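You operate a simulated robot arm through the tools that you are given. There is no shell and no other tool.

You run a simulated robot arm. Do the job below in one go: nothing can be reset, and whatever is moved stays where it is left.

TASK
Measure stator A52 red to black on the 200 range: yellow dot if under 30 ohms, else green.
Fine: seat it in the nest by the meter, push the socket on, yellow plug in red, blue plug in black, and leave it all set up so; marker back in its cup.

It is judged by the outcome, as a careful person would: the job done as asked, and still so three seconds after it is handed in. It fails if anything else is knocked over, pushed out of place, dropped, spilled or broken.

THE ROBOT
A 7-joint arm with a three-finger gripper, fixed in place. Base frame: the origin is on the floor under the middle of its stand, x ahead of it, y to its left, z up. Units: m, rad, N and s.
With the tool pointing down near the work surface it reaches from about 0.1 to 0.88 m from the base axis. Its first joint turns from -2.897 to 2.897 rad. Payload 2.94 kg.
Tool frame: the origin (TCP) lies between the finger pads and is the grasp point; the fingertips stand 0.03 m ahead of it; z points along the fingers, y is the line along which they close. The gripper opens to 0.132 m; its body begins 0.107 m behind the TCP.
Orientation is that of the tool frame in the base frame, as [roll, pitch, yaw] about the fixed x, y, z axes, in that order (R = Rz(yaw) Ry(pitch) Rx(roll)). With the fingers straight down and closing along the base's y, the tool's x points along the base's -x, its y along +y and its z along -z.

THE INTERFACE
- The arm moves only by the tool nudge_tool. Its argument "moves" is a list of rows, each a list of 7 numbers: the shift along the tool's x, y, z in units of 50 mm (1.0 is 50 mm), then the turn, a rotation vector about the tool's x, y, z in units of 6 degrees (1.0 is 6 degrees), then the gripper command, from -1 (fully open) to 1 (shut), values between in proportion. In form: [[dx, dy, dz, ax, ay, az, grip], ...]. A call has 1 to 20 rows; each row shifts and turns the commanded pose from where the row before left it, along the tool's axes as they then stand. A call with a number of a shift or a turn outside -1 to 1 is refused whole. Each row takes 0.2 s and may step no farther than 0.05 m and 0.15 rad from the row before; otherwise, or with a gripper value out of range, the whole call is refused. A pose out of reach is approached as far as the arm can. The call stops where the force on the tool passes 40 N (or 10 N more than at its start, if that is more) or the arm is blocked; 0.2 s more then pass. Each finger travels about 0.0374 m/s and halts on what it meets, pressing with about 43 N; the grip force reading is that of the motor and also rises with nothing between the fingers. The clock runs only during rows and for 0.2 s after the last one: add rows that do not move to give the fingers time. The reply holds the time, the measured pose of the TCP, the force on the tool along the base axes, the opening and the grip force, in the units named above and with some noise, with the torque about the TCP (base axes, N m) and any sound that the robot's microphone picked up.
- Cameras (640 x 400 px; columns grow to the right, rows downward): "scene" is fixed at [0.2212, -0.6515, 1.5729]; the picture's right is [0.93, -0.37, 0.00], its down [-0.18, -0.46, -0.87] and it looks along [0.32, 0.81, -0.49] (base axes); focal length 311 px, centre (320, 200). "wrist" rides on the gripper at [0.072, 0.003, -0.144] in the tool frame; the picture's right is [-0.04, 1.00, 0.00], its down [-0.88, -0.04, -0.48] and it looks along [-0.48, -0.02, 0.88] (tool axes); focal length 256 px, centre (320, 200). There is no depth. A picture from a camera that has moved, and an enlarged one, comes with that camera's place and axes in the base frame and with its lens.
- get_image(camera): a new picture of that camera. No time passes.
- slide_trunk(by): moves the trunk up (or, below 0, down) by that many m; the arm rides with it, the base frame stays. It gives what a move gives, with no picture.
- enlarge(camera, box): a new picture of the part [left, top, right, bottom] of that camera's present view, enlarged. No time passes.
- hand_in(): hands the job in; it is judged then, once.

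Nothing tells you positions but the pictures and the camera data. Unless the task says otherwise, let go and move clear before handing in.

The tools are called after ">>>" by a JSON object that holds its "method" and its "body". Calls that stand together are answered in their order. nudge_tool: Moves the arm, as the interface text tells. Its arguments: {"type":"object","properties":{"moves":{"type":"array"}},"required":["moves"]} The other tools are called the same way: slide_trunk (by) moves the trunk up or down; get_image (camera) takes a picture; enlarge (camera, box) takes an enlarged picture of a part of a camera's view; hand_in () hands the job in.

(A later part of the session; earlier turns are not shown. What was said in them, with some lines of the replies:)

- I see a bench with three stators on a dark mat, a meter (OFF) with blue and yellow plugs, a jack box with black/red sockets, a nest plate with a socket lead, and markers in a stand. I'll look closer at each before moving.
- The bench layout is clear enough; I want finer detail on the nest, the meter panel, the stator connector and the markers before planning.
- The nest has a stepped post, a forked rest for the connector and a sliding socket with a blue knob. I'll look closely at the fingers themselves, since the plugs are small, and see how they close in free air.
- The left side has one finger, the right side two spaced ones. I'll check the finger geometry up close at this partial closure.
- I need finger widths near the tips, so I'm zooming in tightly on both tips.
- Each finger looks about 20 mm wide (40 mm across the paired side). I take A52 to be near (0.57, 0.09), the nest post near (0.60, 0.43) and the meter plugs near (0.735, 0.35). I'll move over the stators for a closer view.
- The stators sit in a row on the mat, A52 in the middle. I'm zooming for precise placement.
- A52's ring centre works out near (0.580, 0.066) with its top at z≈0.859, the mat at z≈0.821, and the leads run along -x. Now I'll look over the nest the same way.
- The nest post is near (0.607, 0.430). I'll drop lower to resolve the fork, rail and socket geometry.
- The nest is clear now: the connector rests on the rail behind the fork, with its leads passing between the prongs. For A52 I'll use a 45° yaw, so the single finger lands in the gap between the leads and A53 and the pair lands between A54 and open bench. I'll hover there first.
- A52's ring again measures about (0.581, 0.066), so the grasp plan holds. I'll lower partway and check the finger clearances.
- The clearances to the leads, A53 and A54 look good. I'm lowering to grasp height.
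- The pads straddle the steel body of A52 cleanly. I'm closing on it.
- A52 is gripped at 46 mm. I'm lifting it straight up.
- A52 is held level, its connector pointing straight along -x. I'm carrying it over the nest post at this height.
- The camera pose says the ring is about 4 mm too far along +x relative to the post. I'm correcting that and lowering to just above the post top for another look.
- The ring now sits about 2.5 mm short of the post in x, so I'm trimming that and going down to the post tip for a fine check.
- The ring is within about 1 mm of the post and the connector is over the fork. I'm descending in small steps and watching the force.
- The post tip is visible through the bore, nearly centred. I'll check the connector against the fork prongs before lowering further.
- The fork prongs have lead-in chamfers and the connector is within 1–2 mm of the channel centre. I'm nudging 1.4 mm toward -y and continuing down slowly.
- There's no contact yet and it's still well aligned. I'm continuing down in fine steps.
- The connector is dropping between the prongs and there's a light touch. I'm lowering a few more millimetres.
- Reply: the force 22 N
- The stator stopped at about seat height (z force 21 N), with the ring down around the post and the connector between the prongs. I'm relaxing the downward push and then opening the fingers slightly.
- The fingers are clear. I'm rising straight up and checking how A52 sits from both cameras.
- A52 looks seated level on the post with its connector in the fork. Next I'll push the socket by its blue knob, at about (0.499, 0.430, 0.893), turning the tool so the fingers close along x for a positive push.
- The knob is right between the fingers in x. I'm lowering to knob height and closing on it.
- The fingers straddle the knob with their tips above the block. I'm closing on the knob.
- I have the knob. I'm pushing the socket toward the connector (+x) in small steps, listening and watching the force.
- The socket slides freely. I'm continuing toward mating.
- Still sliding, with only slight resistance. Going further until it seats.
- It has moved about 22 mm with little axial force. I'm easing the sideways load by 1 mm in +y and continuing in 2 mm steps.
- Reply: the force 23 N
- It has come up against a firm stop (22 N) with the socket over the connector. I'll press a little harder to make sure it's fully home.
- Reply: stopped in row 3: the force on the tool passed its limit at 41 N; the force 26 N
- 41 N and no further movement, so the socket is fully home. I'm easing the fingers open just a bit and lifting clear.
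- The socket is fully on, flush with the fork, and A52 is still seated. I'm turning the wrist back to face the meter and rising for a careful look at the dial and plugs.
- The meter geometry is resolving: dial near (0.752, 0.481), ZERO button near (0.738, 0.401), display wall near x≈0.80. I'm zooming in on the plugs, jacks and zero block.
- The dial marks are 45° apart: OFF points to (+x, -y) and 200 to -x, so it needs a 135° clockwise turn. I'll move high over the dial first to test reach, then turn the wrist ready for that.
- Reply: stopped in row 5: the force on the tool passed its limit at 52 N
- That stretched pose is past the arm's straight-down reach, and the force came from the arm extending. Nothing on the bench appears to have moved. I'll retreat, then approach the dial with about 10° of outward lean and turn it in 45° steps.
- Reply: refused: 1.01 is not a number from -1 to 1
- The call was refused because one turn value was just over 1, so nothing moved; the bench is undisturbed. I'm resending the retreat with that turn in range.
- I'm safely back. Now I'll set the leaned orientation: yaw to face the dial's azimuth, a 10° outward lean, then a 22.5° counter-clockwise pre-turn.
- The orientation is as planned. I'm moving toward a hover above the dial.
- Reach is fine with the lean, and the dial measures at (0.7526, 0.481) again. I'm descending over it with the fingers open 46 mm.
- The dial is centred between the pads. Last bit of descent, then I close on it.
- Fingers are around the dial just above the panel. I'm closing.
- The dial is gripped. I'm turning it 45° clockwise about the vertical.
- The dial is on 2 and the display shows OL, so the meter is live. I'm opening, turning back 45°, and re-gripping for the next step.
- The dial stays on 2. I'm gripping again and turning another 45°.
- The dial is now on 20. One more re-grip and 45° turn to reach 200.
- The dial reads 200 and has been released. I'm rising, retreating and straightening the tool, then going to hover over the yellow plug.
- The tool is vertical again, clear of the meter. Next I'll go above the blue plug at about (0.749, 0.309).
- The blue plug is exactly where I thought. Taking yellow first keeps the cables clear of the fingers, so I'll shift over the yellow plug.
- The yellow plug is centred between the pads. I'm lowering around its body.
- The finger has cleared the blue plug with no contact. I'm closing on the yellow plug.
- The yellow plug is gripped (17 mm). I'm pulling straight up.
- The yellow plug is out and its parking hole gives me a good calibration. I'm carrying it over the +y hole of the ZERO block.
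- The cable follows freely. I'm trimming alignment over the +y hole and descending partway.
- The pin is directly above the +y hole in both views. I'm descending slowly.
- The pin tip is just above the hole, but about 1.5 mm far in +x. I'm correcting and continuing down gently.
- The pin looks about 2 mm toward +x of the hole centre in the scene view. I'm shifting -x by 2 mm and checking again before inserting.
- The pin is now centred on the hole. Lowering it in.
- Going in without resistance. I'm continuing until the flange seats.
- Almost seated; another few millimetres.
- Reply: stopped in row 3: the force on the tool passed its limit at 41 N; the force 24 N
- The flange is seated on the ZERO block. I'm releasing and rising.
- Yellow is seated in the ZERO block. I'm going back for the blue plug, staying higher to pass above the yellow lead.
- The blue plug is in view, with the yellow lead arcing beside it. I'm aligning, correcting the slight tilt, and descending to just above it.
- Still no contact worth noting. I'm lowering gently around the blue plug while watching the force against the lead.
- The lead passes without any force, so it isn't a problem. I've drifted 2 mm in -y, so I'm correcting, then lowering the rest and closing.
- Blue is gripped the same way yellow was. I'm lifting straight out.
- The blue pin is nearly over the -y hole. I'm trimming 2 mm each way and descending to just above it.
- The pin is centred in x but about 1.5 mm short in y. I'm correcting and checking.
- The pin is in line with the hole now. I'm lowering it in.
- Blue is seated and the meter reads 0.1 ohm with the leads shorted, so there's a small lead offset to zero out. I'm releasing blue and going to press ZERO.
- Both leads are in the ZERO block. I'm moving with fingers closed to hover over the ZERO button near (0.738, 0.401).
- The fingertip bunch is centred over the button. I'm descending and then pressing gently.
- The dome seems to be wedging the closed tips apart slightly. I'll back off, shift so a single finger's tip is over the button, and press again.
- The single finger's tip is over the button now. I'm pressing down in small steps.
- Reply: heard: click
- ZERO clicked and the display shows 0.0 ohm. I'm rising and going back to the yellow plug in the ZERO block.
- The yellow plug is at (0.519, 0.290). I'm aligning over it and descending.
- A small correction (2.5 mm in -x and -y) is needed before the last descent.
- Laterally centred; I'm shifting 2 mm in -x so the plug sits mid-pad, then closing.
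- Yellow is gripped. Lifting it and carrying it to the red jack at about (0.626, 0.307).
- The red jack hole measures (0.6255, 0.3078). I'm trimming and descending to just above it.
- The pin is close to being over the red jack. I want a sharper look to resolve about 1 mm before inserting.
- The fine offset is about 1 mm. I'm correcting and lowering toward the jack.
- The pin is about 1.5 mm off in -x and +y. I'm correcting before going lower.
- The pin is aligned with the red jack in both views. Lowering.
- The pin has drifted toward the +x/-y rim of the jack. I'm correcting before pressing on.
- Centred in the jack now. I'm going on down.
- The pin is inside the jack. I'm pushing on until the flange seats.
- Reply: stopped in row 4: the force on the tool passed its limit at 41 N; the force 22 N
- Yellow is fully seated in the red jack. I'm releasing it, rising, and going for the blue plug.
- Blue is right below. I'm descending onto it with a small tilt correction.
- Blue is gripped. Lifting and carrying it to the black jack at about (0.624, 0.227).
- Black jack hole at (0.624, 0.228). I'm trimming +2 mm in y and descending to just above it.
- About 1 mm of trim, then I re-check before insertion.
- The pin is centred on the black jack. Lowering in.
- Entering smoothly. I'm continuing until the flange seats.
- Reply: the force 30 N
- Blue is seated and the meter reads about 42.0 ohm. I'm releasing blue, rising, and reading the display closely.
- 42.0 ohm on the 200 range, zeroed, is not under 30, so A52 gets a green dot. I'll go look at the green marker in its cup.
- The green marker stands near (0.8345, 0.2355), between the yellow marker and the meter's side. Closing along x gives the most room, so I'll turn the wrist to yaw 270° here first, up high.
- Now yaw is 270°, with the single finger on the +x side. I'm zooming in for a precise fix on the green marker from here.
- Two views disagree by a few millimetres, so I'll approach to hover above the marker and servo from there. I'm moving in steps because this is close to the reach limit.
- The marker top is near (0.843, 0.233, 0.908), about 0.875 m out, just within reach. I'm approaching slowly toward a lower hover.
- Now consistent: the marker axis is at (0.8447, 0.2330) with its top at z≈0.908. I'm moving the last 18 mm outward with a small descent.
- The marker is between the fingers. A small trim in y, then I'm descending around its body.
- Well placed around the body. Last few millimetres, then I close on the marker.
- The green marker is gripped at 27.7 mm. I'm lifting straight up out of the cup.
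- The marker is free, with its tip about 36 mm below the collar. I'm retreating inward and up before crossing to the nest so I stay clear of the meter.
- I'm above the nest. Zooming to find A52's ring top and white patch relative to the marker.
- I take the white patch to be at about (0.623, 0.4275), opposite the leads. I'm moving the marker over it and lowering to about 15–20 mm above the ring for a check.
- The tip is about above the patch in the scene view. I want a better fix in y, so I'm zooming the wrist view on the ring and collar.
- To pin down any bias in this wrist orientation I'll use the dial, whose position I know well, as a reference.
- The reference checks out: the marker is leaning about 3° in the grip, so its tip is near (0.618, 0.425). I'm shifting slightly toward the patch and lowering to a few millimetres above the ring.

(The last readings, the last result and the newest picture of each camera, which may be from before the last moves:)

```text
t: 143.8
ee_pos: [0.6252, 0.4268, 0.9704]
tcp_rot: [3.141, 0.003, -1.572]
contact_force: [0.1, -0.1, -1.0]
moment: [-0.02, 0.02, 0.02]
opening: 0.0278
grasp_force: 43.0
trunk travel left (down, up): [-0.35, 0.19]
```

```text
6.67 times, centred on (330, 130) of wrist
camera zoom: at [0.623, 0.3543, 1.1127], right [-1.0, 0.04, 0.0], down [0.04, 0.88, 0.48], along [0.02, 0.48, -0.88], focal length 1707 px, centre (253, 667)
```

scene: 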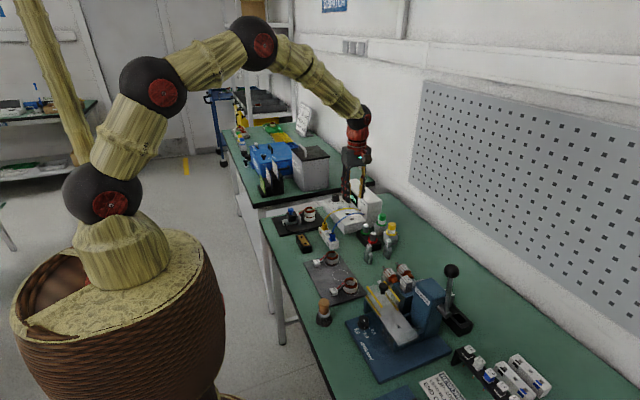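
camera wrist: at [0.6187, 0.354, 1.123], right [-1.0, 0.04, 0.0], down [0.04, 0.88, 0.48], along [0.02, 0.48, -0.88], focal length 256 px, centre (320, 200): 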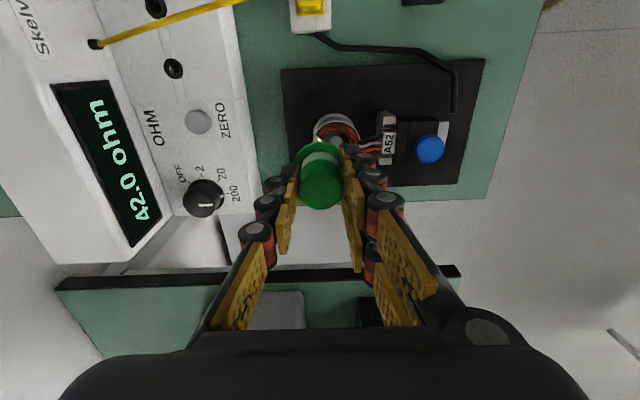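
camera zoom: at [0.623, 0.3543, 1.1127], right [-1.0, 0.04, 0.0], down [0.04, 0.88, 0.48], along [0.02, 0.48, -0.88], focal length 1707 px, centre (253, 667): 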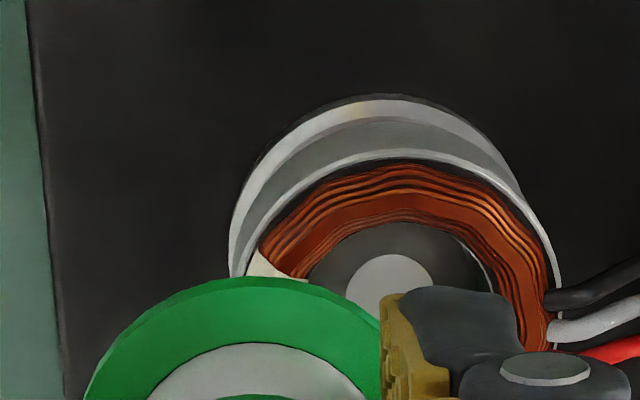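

The tip is close above the patch's near side. I'm shifting 2 mm in +y and lowering a few more millimetres.

>>> {"method": "nudge_tool", "body": {"moves": [[-0.04, 0.02, 0, 0, 0, 0, 0.75], [0, 0, 0.1, 0, 0, 0, 0.75], [0, 0, 0, 0, 0, 0, 0.75], [0, 0, 0, 0, 0, 0, 0.75]]}}

>>> {"method": "enlarge", "body": {"camera": "scene", "box": [304, 200, 322, 214]}}

```text
t: 144.8
ee_pos: [0.6241, 0.4302, 0.9644]
tcp_rot: [3.141, 0.003, -1.571]
contact_force: [-0.3, 0.2, -0.4]
moment: [0.01, 0.01, 0.01]
opening: 0.0277
grasp_force: 42.5
trunk travel left (down, up): [-0.35, 0.19]
```

```text
16.00 times, centred on (313, 207) of scene
camera zoom: at [0.2212, -0.6515, 1.5729], right [0.93, -0.37, 0.0], down [-0.18, -0.46, -0.87], along [0.32, 0.81, -0.49], focal length 4972 px, centre (432, 88)
```

zoom: 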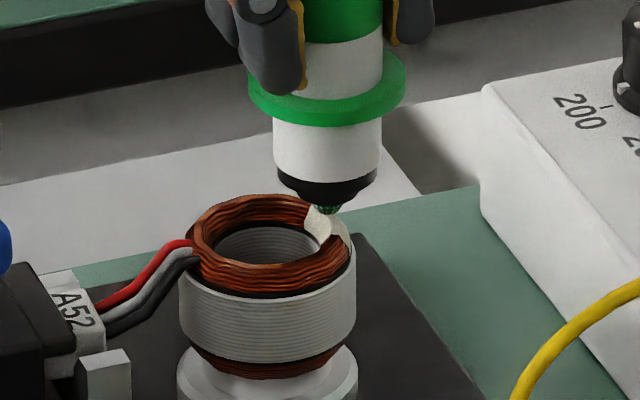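

The tip lines up with the patch. I'm lowering in 2 mm steps until light contact.

>>> {"method": "nudge_tool", "body": {"moves": [[0, 0, 0.04, 0, 0, 0, 0.75], [0, 0, 0.04, 0, 0, 0, 0.75], [0, 0, 0, 0, 0, 0, 0.75]]}}

>>> {"method": "enlarge", "body": {"camera": "scene", "box": [304, 200, 322, 214]}}

```text
t: 145.6
ee_pos: [0.624, 0.4281, 0.9628]
tcp_rot: [-3.141, 0.005, -1.572]
contact_force: [0.0, -0.5, 17.2]
moment: [-0.05, -0.03, 0.0]
opening: 0.0274
grasp_force: 43.5
trunk travel left (down, up): [-0.35, 0.19]
```

```text
16.00 times, centred on (313, 207) of scene
camera zoom: at [0.2212, -0.6515, 1.5729], right [0.93, -0.37, 0.0], down [-0.18, -0.46, -0.87], along [0.32, 0.81, -0.49], focal length 4972 px, centre (432, 88)
```

zoom: 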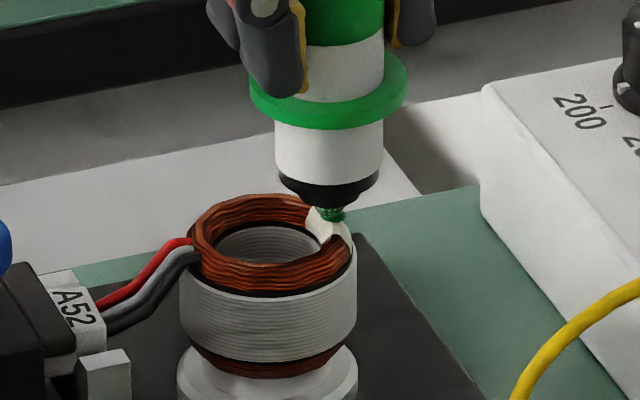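

Contact with the patch at 17 N. I'm lifting off straight up and looking for the dot.

>>> {"method": "nudge_tool", "body": {"moves": [[0, 0, -0.2, 0, 0, 0, 0.75], [0, 0, -0.4, 0, 0, 0, 0.75], [0, 0, -0.4, 0, 0, 0, 0.75], [0, 0, 0, 0, 0, 0, 0.75]]}}

>>> {"method": "enlarge", "body": {"camera": "scene", "box": [300, 195, 324, 215]}}

>>> {"method": "enlarge", "body": {"camera": "wrist", "box": [280, 90, 380, 160]}}

```text
t: 146.6
ee_pos: [0.6229, 0.4294, 1.0077]
tcp_rot: [3.14, 0.001, -1.57]
contact_force: [0.2, -0.7, 0.0]
moment: [0.0, 0.03, -0.01]
opening: 0.0275
grasp_force: 43.0
trunk travel left (down, up): [-0.35, 0.19]
```

```text
16.00 times, centred on (312, 205) of scene
camera zoom: at [0.2212, -0.6515, 1.5729], right [0.93, -0.37, 0.0], down [-0.18, -0.46, -0.87], along [0.32, 0.81, -0.49], focal length 4972 px, centre (448, 120)
```

zoom: 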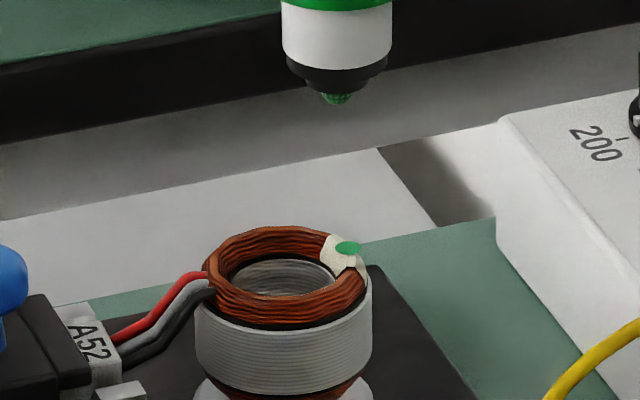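

```text
5.71 times, centred on (330, 125) of wrist
camera zoom: at [0.6204, 0.3576, 1.1508], right [-1.0, 0.04, 0.0], down [0.04, 0.88, 0.48], along [0.02, 0.48, -0.88], focal length 1463 px, centre (263, 629)
```

zoom: 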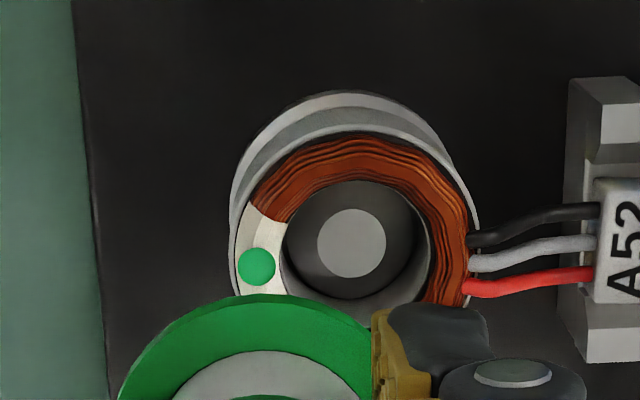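

A clean green dot is on A52's white patch. Now I'm returning the marker to its cup by the same clear route.

>>> {"method": "nudge_tool", "body": {"moves": [[0, 0, -0.6, 0, 0, 0, 0.75], [0.782, -0.25, 0, 0, 0, 0, 0.75], [0.782, -0.25, 0, 0, 0, 0, 0.75], [0.782, -0.25, 0, 0, 0, 0, 0.75], [0.782, -0.25, 0, 0, 0, 0, 0.75], [0.782, -0.25, 0, 0, 0, 0, 0.75], [0, 0, 0, 0, 0, 0, 0.75], [0, -0.67, 0.22, 0, 0, 0, 0.75], [0, -0.67, 0.22, 0, 0, 0, 0.75], [0, -0.67, 0.22, 0, 0, 0, 0.75], [0, -0.67, 0.22, 0, 0, 0, 0.75], [0, 0, 0, 0, 0, 0, 0.75]]}}

>>> {"method": "get_image", "body": {"camera": "wrist"}}

>>> {"method": "enlarge", "body": {"camera": "scene", "box": [350, 170, 410, 230]}}

```text
t: 149.2
ee_pos: [0.8198, 0.2331, 0.9934]
tcp_rot: [3.139, 0.002, -1.571]
contact_force: [0.0, 0.2, 0.6]
moment: [0.01, -0.04, -0.01]
opening: 0.0274
grasp_force: 43.6
trunk travel left (down, up): [-0.35, 0.19]
```

```text
taken
camera wrist: at [0.8166, 0.1606, 1.1366], right [-1.0, 0.04, 0.0], down [0.04, 0.88, 0.48], along [0.02, 0.48, -0.88], focal length 256 px, centre (320, 200)
```

wrist: 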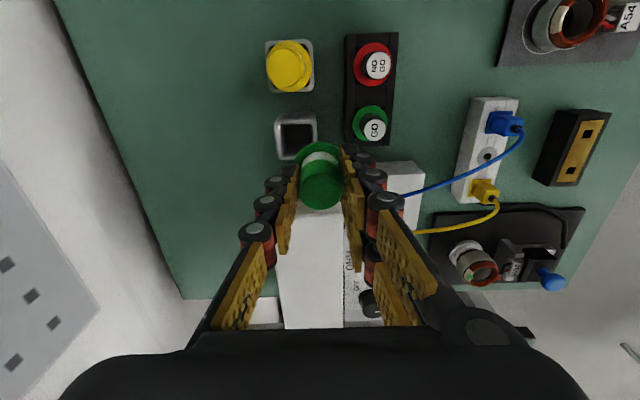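

```text
6.67 times, centred on (380, 200) of scene
camera zoom: at [0.2212, -0.6515, 1.5729], right [0.93, -0.37, 0.0], down [-0.18, -0.46, -0.87], along [0.32, 0.81, -0.49], focal length 2072 px, centre (-80, 200)
```

zoom: 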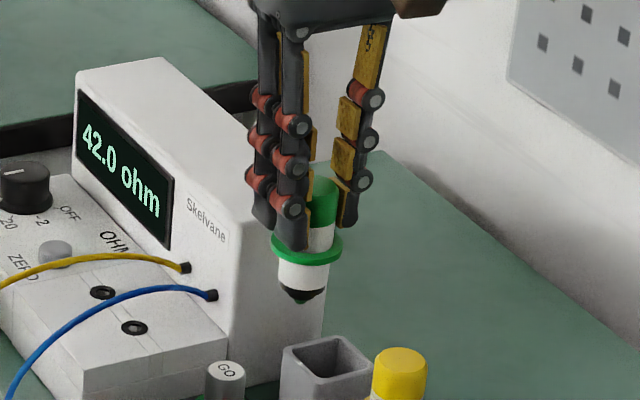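

The empty cup is visible next to the marker. I'm zooming to get the cup mouth centre.

>>> {"method": "enlarge", "body": {"camera": "wrist", "box": [260, 90, 360, 170]}}

>>> {"method": "enlarge", "body": {"camera": "scene", "box": [375, 190, 405, 235]}}

```text
5.00 times, centred on (310, 130) of wrist
camera zoom: at [0.8166, 0.1606, 1.1366], right [-1.0, 0.04, 0.0], down [0.04, 0.88, 0.48], along [0.02, 0.48, -0.88], focal length 1280 px, centre (370, 550)
```

zoom: 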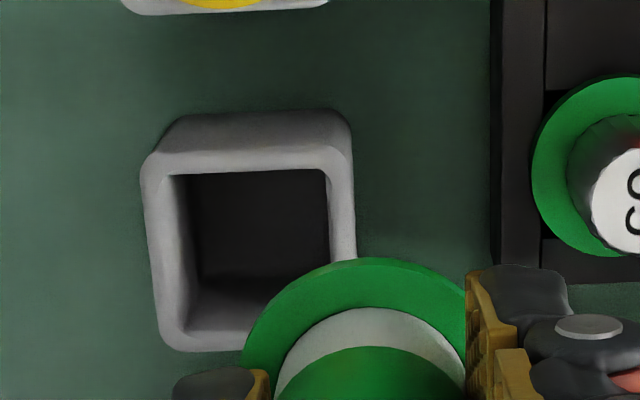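

```text
8.89 times, centred on (390, 212) of scene
camera zoom: at [0.2212, -0.6515, 1.5729], right [0.93, -0.37, 0.0], down [-0.18, -0.46, -0.87], along [0.32, 0.81, -0.49], focal length 2762 px, centre (-302, 89)
```

zoom: 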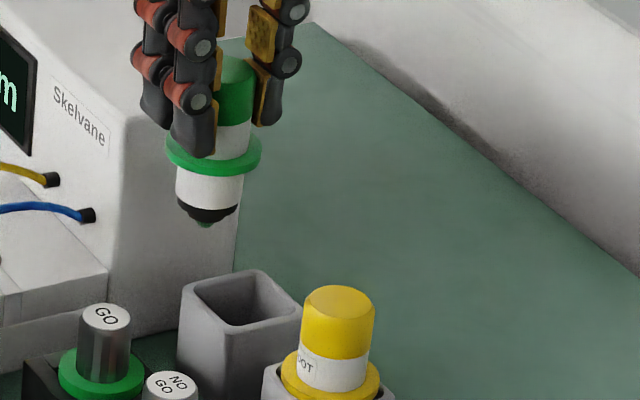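

The cup centre is at (0.844, 0.234). The marker leans about 3.5° in the grip, so I'll tip the tool by the same amount to make it upright, then move over the cup.

>>> {"method": "nudge_tool", "body": {"moves": [[0, 0, 0, 0.58, 0, 0, 0.75], [-0.026, -0.22, 0.1, 0, 0, 0, 0.75], [0, -0.22, 0.1, 0, 0, 0, 0.75], [0, 0, 0, 0, 0, 0, 0.75], [0, 0, 0, 0, 0, 0, 0.75]]}}

>>> {"method": "enlarge", "body": {"camera": "wrist", "box": [260, 90, 380, 190]}}

>>> {"method": "enlarge", "body": {"camera": "scene", "box": [370, 185, 400, 230]}}

```text
t: 150.4
ee_pos: [0.8438, 0.2332, 0.9846]
tcp_rot: [-3.083, 0.003, -1.572]
contact_force: [-0.6, 0.2, -0.2]
moment: [-0.01, -0.01, 0.03]
opening: 0.0274
grasp_force: 43.1
trunk travel left (down, up): [-0.35, 0.19]
```

```text
4.00 times, centred on (320, 140) of wrist
camera zoom: at [0.8319, 0.1619, 1.1278], right [-1.0, 0.04, -0.06], down [0.01, 0.88, 0.48], along [0.07, 0.48, -0.88], focal length 1024 px, centre (320, 440)
```

zoom: 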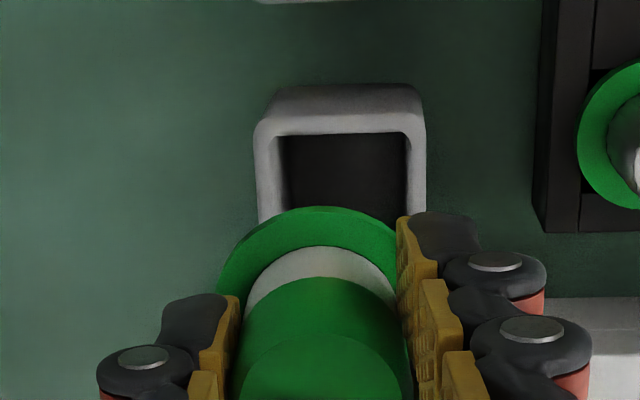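

```text
8.89 times, centred on (385, 208) of scene
camera zoom: at [0.2212, -0.6515, 1.5729], right [0.93, -0.37, 0.0], down [-0.18, -0.46, -0.87], along [0.32, 0.81, -0.49], focal length 2762 px, centre (-258, 133)
```

zoom: 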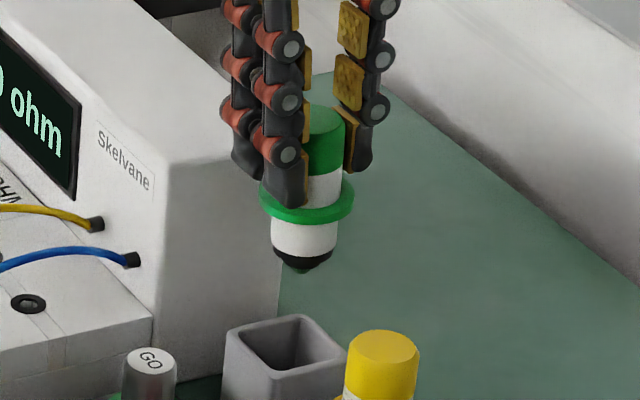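

The marker is now upright and centred over the cup in both views. I'm lowering it straight down.

>>> {"method": "nudge_tool", "body": {"moves": [[0, 0.0174, 0.3, 0, 0, 0, 0.75], [0, 0.0174, 0.3, 0, 0, 0, 0.75], [0, 0.012, 0.2, 0, 0, 0, 0.75], [0, 0, 0, 0, 0, 0, 0.75]]}}

>>> {"method": "enlarge", "body": {"camera": "wrist", "box": [260, 90, 380, 190]}}

>>> {"method": "enlarge", "body": {"camera": "scene", "box": [370, 190, 400, 235]}}

```text
t: 151.4
ee_pos: [0.8439, 0.2326, 0.9464]
tcp_rot: [-3.082, 0.001, -1.57]
contact_force: [0.5, -0.4, -0.6]
moment: [0.01, 0.0, 0.02]
opening: 0.0274
grasp_force: 43.1
trunk travel left (down, up): [-0.35, 0.19]
```

```text
4.00 times, centred on (320, 140) of wrist
camera zoom: at [0.832, 0.1609, 1.0892], right [-1.0, 0.04, -0.06], down [0.01, 0.88, 0.48], along [0.07, 0.48, -0.88], focal length 1024 px, centre (320, 440)
```

zoom: 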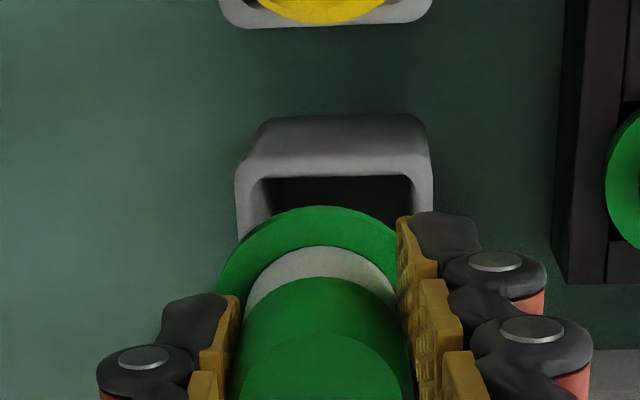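

```text
8.89 times, centred on (385, 212) of scene
camera zoom: at [0.2212, -0.6515, 1.5729], right [0.93, -0.37, 0.0], down [-0.18, -0.46, -0.87], along [0.32, 0.81, -0.49], focal length 2762 px, centre (-258, 89)
```

zoom: 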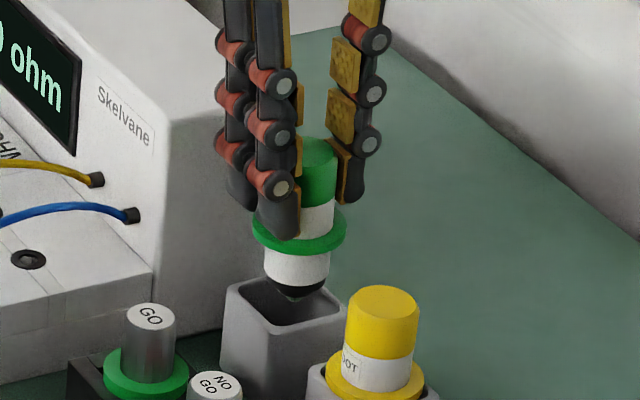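

The tip is at the rim, slightly right of centre. I'm nudging 1.5 mm in -x and 1 mm in +y, then continuing down gently.

>>> {"method": "nudge_tool", "body": {"moves": [[-0.02, 0.03, 0, 0, 0, 0, 0.75], [0, 0.012, 0.15, 0, 0, 0, 0.75], [0, 0.006, 0.1, 0, 0, 0, 0.75], [0, 0, 0, 0, 0, 0, 0.75]]}}

>>> {"method": "enlarge", "body": {"camera": "wrist", "box": [260, 90, 380, 190]}}

>>> {"method": "enlarge", "body": {"camera": "scene", "box": [370, 190, 400, 235]}}

```text
t: 152.4
ee_pos: [0.8408, 0.2344, 0.9348]
tcp_rot: [-3.083, 0.001, -1.57]
contact_force: [-0.7, 0.3, -0.2]
moment: [0.03, -0.01, 0.0]
opening: 0.0274
grasp_force: 43.2
trunk travel left (down, up): [-0.35, 0.19]
```

```text
4.00 times, centred on (320, 140) of wrist
camera zoom: at [0.8292, 0.162, 1.077], right [-1.0, 0.04, -0.06], down [0.01, 0.88, 0.48], along [0.07, 0.48, -0.88], focal length 1024 px, centre (320, 440)
```

zoom: 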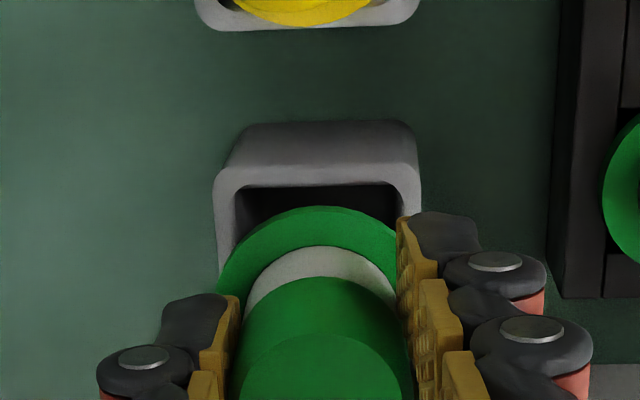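

```text
8.89 times, centred on (385, 212) of scene
camera zoom: at [0.2212, -0.6515, 1.5729], right [0.93, -0.37, 0.0], down [-0.18, -0.46, -0.87], along [0.32, 0.81, -0.49], focal length 2762 px, centre (-258, 89)
```

zoom: 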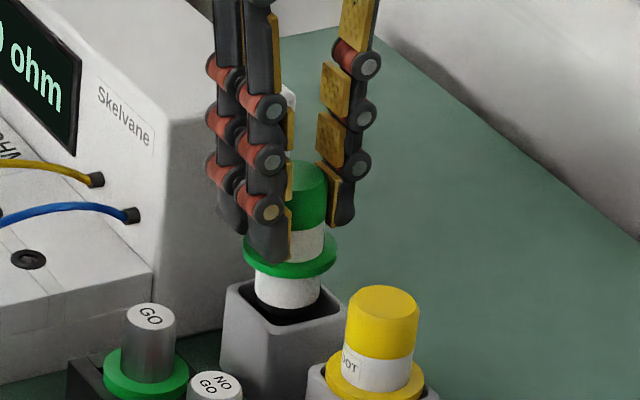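

The marker body is entering the cup with no contact forces. I'm continuing down until the collar rests on the rim.

>>> {"method": "nudge_tool", "body": {"moves": [[0, 0.006, 0.1, 0, 0, 0, 0.75], [0, 0.006, 0.1, 0, 0, 0, 0.75], [0, 0.006, 0.1, 0, 0, 0, 0.75], [0, 0, 0, 0, 0, 0, 0.75]]}}

>>> {"method": "enlarge", "body": {"camera": "scene", "box": [370, 190, 400, 235]}}

```text
t: 153.4
ee_pos: [0.8409, 0.2356, 0.9194]
tcp_rot: [-3.081, 0.002, -1.571]
contact_force: [0.1, 0.6, -0.7]
moment: [0.01, -0.01, 0.02]
opening: 0.0274
grasp_force: 42.7
trunk travel left (down, up): [-0.35, 0.19]
```

```text
8.89 times, centred on (385, 212) of scene
camera zoom: at [0.2212, -0.6515, 1.5729], right [0.93, -0.37, 0.0], down [-0.18, -0.46, -0.87], along [0.32, 0.81, -0.49], focal length 2762 px, centre (-258, 89)
```

zoom: 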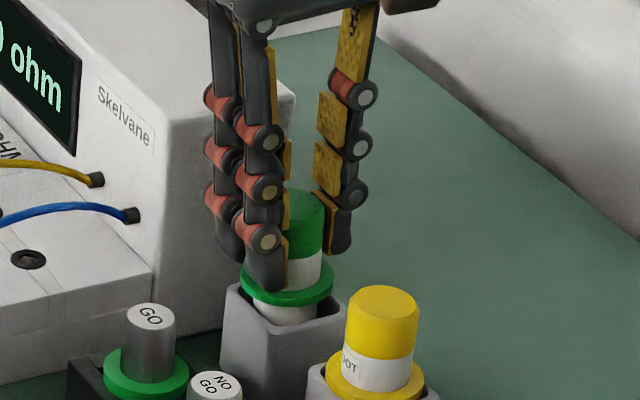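

>>> {"method": "nudge_tool", "body": {"moves": [[0, 0.003, 0.06, 0, 0, 0, 0.75], [0, 0.003, 0.06, 0, 0, 0, 0.75], [0, 0.003, 0.05, 0, 0, 0, 0.75], [0, 0, 0, 0, 0, 0, 0.75]]}}

>>> {"method": "enlarge", "body": {"camera": "scene", "box": [370, 190, 400, 235]}}

```text
t: 154.4
ee_pos: [0.8401, 0.2361, 0.9114]
tcp_rot: [-3.081, 0.003, -1.57]
contact_force: [-0.2, 0.3, 1.0]
moment: [-0.01, -0.01, 0.0]
opening: 0.0276
grasp_force: 43.3
trunk travel left (down, up): [-0.35, 0.19]
```

```text
8.89 times, centred on (385, 212) of scene
camera zoom: at [0.2212, -0.6515, 1.5729], right [0.93, -0.37, 0.0], down [-0.18, -0.46, -0.87], along [0.32, 0.81, -0.49], focal length 2762 px, centre (-258, 89)
```

zoom: 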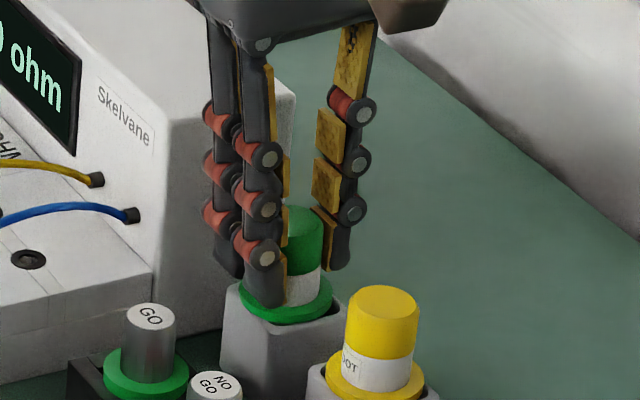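

>>> {"method": "nudge_tool", "body": {"moves": [[0, 0.002, 0.04, 0, 0, 0, 0.75], [0, 0.002, 0.03, 0, 0, 0, 0.75], [0, 0, 0, 0, 0, 0, 0.75]]}}

>>> {"method": "enlarge", "body": {"camera": "scene", "box": [370, 190, 400, 235]}}

>>> {"method": "enlarge", "body": {"camera": "wrist", "box": [250, 90, 390, 200]}}

```text
t: 155.2
ee_pos: [0.8419, 0.2357, 0.9103]
tcp_rot: [-3.079, 0.004, -1.57]
contact_force: [-0.6, -2.7, 14.5]
moment: [-0.1, 0.29, 0.03]
opening: 0.0277
grasp_force: 43.1
trunk travel left (down, up): [-0.35, 0.19]
```

```text
8.89 times, centred on (385, 212) of scene
camera zoom: at [0.2212, -0.6515, 1.5729], right [0.93, -0.37, 0.0], down [-0.18, -0.46, -0.87], along [0.32, 0.81, -0.49], focal length 2762 px, centre (-258, 89)
```

zoom: 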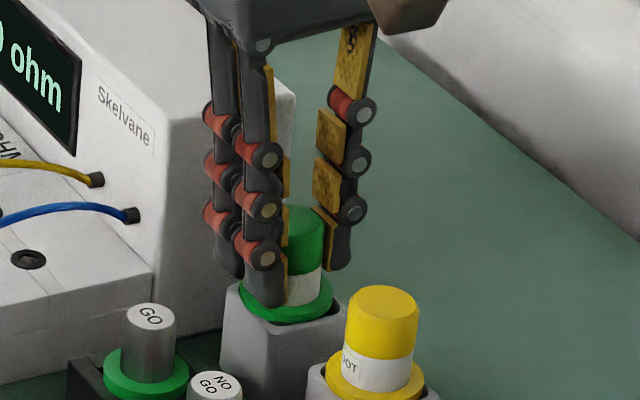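

```text
3.64 times, centred on (320, 145) of wrist
camera zoom: at [0.8298, 0.1624, 1.0523], right [-1.0, 0.04, -0.06], down [0.01, 0.88, 0.48], along [0.08, 0.48, -0.87], focal length 931 px, centre (320, 400)
```

zoom: 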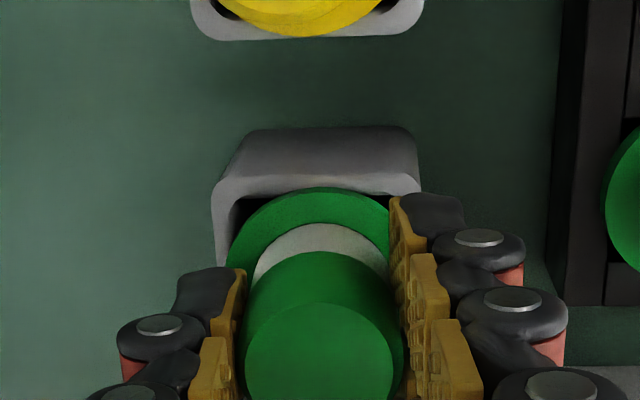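

The collar is down on the rim (14 N, same height as originally). I'm relaxing and opening the fingers, then rising.

>>> {"method": "nudge_tool", "body": {"moves": [[0, 0, -0.03, 0, 0, 0, 0.75], [0, 0, 0, 0, 0, 0, 0.5], [0, 0, 0, 0, 0, 0, 0.35], [0, 0, 0, 0, 0, 0, 0.3], [0, 0, 0, 0, 0, 0, 0.3], [0, -0.012, -0.2, 0, 0, 0, 0.3], [0, -0.018, -0.3, 0, 0, 0, 0.3], [0, -0.018, -0.3, 0, 0, 0, 0.3], [0, -0.012, -0.2, 0, 0, 0, 0.3], [0, 0, 0, 0, 0, 0, 0.3]]}}

>>> {"method": "enlarge", "body": {"camera": "scene", "box": [360, 190, 410, 240]}}

>>> {"method": "get_image", "body": {"camera": "wrist"}}

```text
t: 157.4
ee_pos: [0.8428, 0.235, 0.957]
tcp_rot: [-3.082, 0.002, -1.574]
contact_force: [-0.1, 0.3, -0.4]
moment: [0.01, 0.01, 0.03]
opening: 0.0461
grasp_force: 0.1
trunk travel left (down, up): [-0.35, 0.19]
```

```text
8.00 times, centred on (385, 215) of scene
camera zoom: at [0.2212, -0.6515, 1.5729], right [0.93, -0.37, 0.0], down [-0.18, -0.46, -0.87], along [0.32, 0.81, -0.49], focal length 2486 px, centre (-200, 80)
```

zoom: 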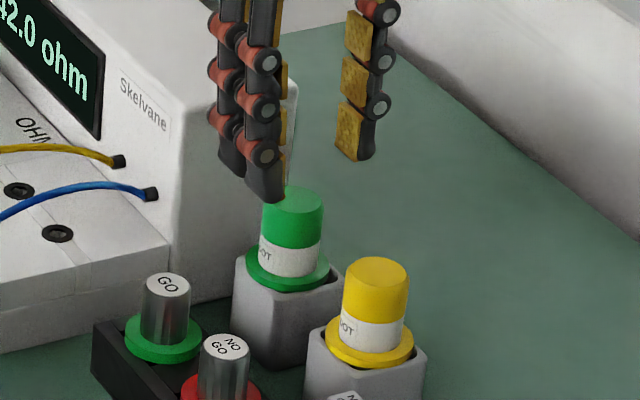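

```text
taken
camera wrist: at [0.8316, 0.1625, 1.0988], right [-1.0, 0.04, -0.06], down [0.01, 0.88, 0.48], along [0.07, 0.48, -0.88], focal length 256 px, centre (320, 200)
```

wrist: 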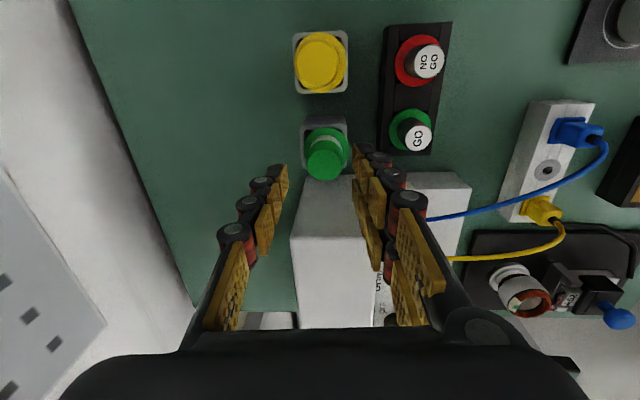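

The marker stands back in its cup. I'm backing the arm away, up and clear of everything, then doing a full check.

>>> {"method": "nudge_tool", "body": {"moves": [[0, 0.3, -0.3, 0, 0, 0, 0.3], [0, 0.6, -0.4, 0, 0, 0, 0.3], [0, 0.7, -0.4, 0, 0, 0, 0.3], [0, 0.7, -0.4, 0, 0, 0, 0.3], [0, 0.7, -0.4, -0.58, 0, 0, 0.3], [0, 0.8, 0, 0, 0, 0, 0.3], [0, 0.8, 0, 0, 0, 0, 0.3], [0, 0.8, 0, 0, 0, 0, 0.3], [0, 0.8, 0, 0, 0, 0, 0.3], [0, 0.8, 0, 0, 0, 0, 0.3], [0, 0, 0, 0, 0, 0, 0.3]]}}

>>> {"method": "get_image", "body": {"camera": "scene"}}

>>> {"method": "enlarge", "body": {"camera": "scene", "box": [260, 170, 420, 300]}}

>>> {"method": "enlarge", "body": {"camera": "scene", "box": [280, 185, 330, 225]}}

>>> {"method": "enlarge", "body": {"camera": "scene", "box": [320, 175, 410, 245]}}

```text
t: 159.8
ee_pos: [0.4882, 0.2352, 1.0455]
tcp_rot: [3.141, 0.001, -1.57]
contact_force: [0.5, -0.8, -0.3]
moment: [0.01, 0.04, 0.01]
opening: 0.0461
grasp_force: 0.0
trunk travel left (down, up): [-0.35, 0.19]
```

```text
taken
```

scene: 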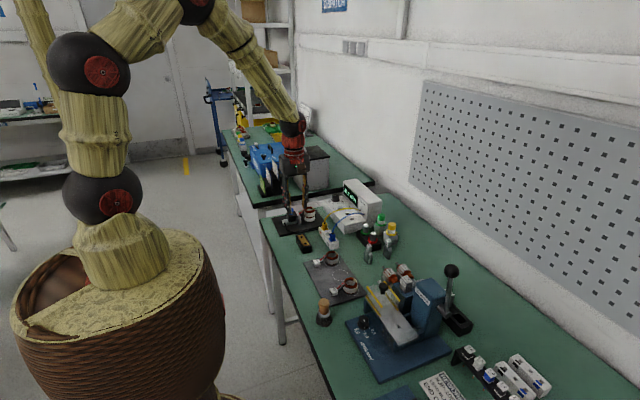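

```text
3.08 times, centred on (340, 235) of scene
camera zoom: at [0.2212, -0.6515, 1.5729], right [0.93, -0.37, 0.0], down [-0.18, -0.46, -0.87], along [0.32, 0.81, -0.49], focal length 956 px, centre (258, 92)
```

zoom: 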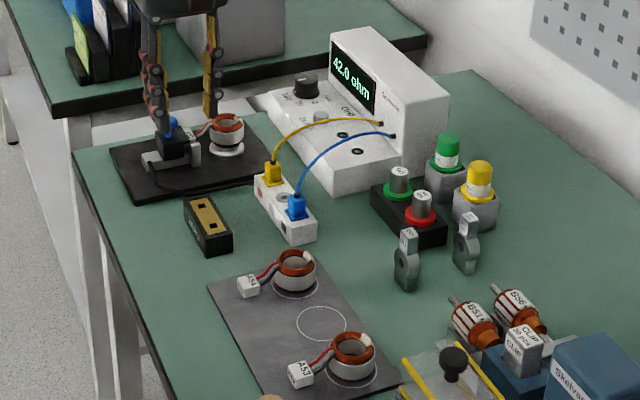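

```text
10.00 times, centred on (305, 205) of scene
camera zoom: at [0.2212, -0.6515, 1.5729], right [0.93, -0.37, 0.0], down [-0.18, -0.46, -0.87], along [0.32, 0.81, -0.49], focal length 3107 px, centre (470, 150)
```

zoom: 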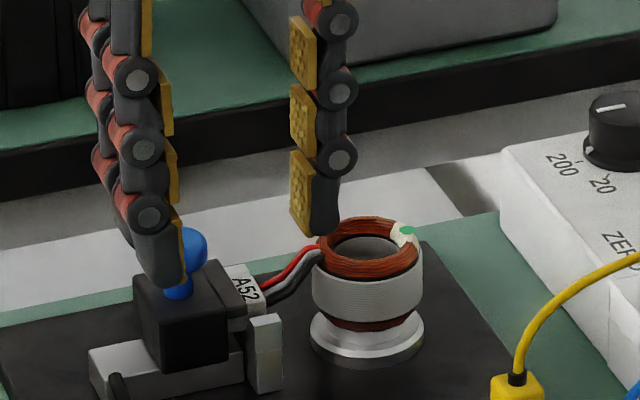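

```text
5.71 times, centred on (365, 210) of scene
camera zoom: at [0.2212, -0.6515, 1.5729], right [0.93, -0.37, 0.0], down [-0.18, -0.46, -0.87], along [0.32, 0.81, -0.49], focal length 1776 px, centre (63, 143)
```

zoom: 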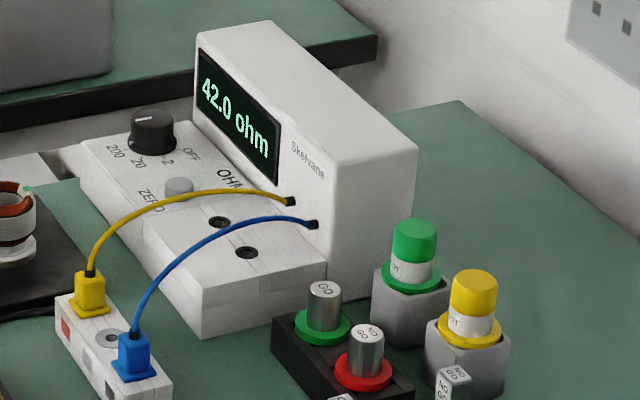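

Everything appears in place with the meter still at 42.0 ohm. A last close look at the marker, the plugs and the nest from a clear position, with the arm moved a bit further away.

>>> {"method": "nudge_tool", "body": {"moves": [[0.3, 0.4, -0.5, 0, 0, 0, 0], [0.5, 0.4, -0.5, 0, 0, 0, 0], [0.5, 0.3, -0.5, 0, 0, 0, 0], [0, 0, 0, 0, 0, 0, 0], [0, 0, 0, 0, 0, 0, 0]]}}

>>> {"method": "enlarge", "body": {"camera": "scene", "box": [365, 205, 405, 245]}}

>>> {"method": "enlarge", "body": {"camera": "scene", "box": [310, 215, 350, 250]}}

>>> {"method": "enlarge", "body": {"camera": "scene", "box": [280, 195, 330, 230]}}

>>> {"method": "get_image", "body": {"camera": "wrist"}}

```text
t: 161.0
ee_pos: [0.4314, 0.1742, 1.12]
tcp_rot: [3.14, 0.001, -1.571]
contact_force: [-0.1, -0.7, 0.1]
moment: [0.01, 0.03, 0.02]
opening: 0.066
grasp_force: 0.0
trunk travel left (down, up): [-0.35, 0.19]
```

```text
10.00 times, centred on (385, 225) of scene
camera zoom: at [0.2212, -0.6515, 1.5729], right [0.93, -0.37, 0.0], down [-0.18, -0.46, -0.87], along [0.32, 0.81, -0.49], focal length 3107 px, centre (-330, -50)
```

zoom: 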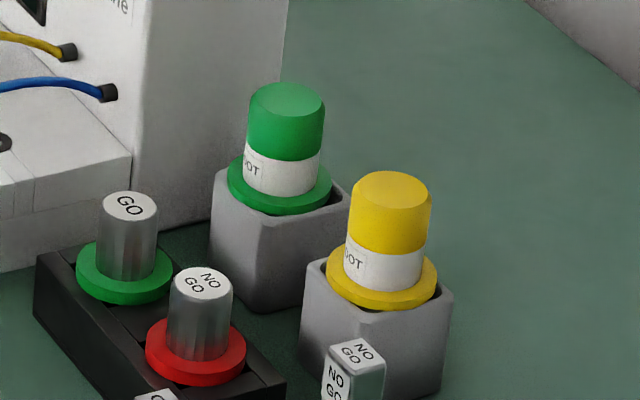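

```text
11.43 times, centred on (330, 232) of scene
camera zoom: at [0.2212, -0.6515, 1.5729], right [0.93, -0.37, 0.0], down [-0.18, -0.46, -0.87], along [0.32, 0.81, -0.49], focal length 3551 px, centre (206, -171)
```

zoom: 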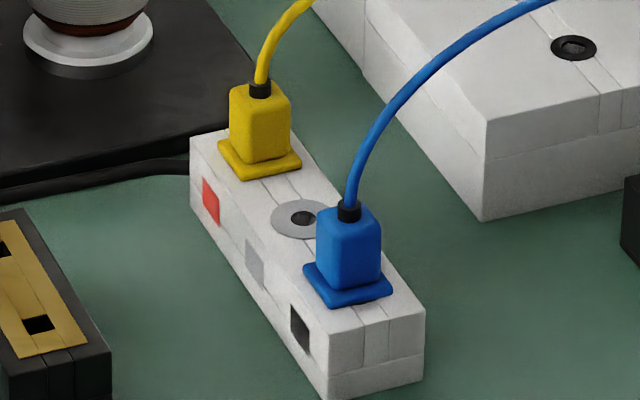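

```text
11.43 times, centred on (305, 212) of scene
camera zoom: at [0.2212, -0.6515, 1.5729], right [0.93, -0.37, 0.0], down [-0.18, -0.46, -0.87], along [0.32, 0.81, -0.49], focal length 3551 px, centre (491, 57)
```

zoom: 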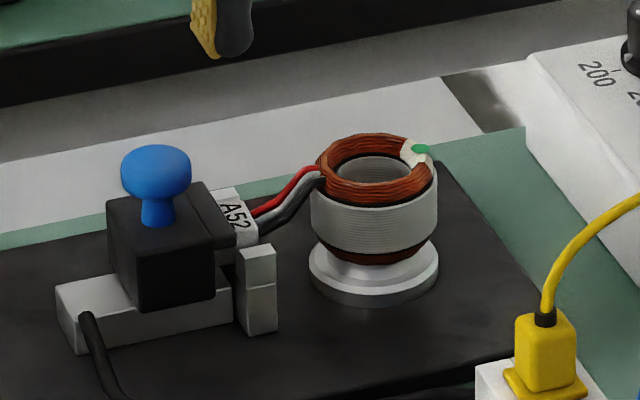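

```text
taken
camera wrist: at [0.4279, 0.1003, 1.2635], right [-1.0, 0.04, 0.0], down [0.04, 0.88, 0.48], along [0.02, 0.48, -0.88], focal length 256 px, centre (320, 200)
```

wrist: 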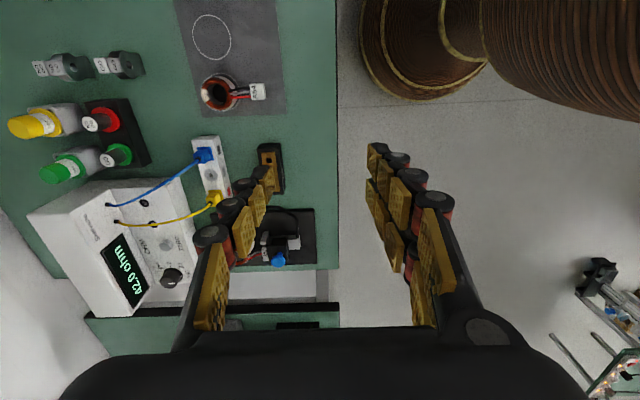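

A52 is in the nest with the socket fully on. Yellow is in red and blue is in black, the dial is on 200, and the meter reads 42.0 ohm. The green dot is on A52, the green marker is back in its cup, and the arm is clear, so I'm handing in.

>>> {"method": "hand_in", "body": {}}

```text
The job is handed in.
```

Stator A52 reads 42.0 ohm red to black on the 200 range. That is not under 30, so I gave it a green dot, on the white patch of its winding. The job is handed in.

- **Zeroing:** With the leads shorted in the ZERO block the meter showed 0.1 ohm. I pressed ZERO and it went to 0.0 before I measured.
- **Left set up:** A52 is seated in the nest with the socket fully on. The yellow plug is in red, the blue plug is in black, and the dial is on 200.
- **Marker:** The green marker is back in its cup, sitting about 2 mm to one side of where it stood before.

The arm is clear of the bench. In the final pictures nothing else was knocked over or moved.
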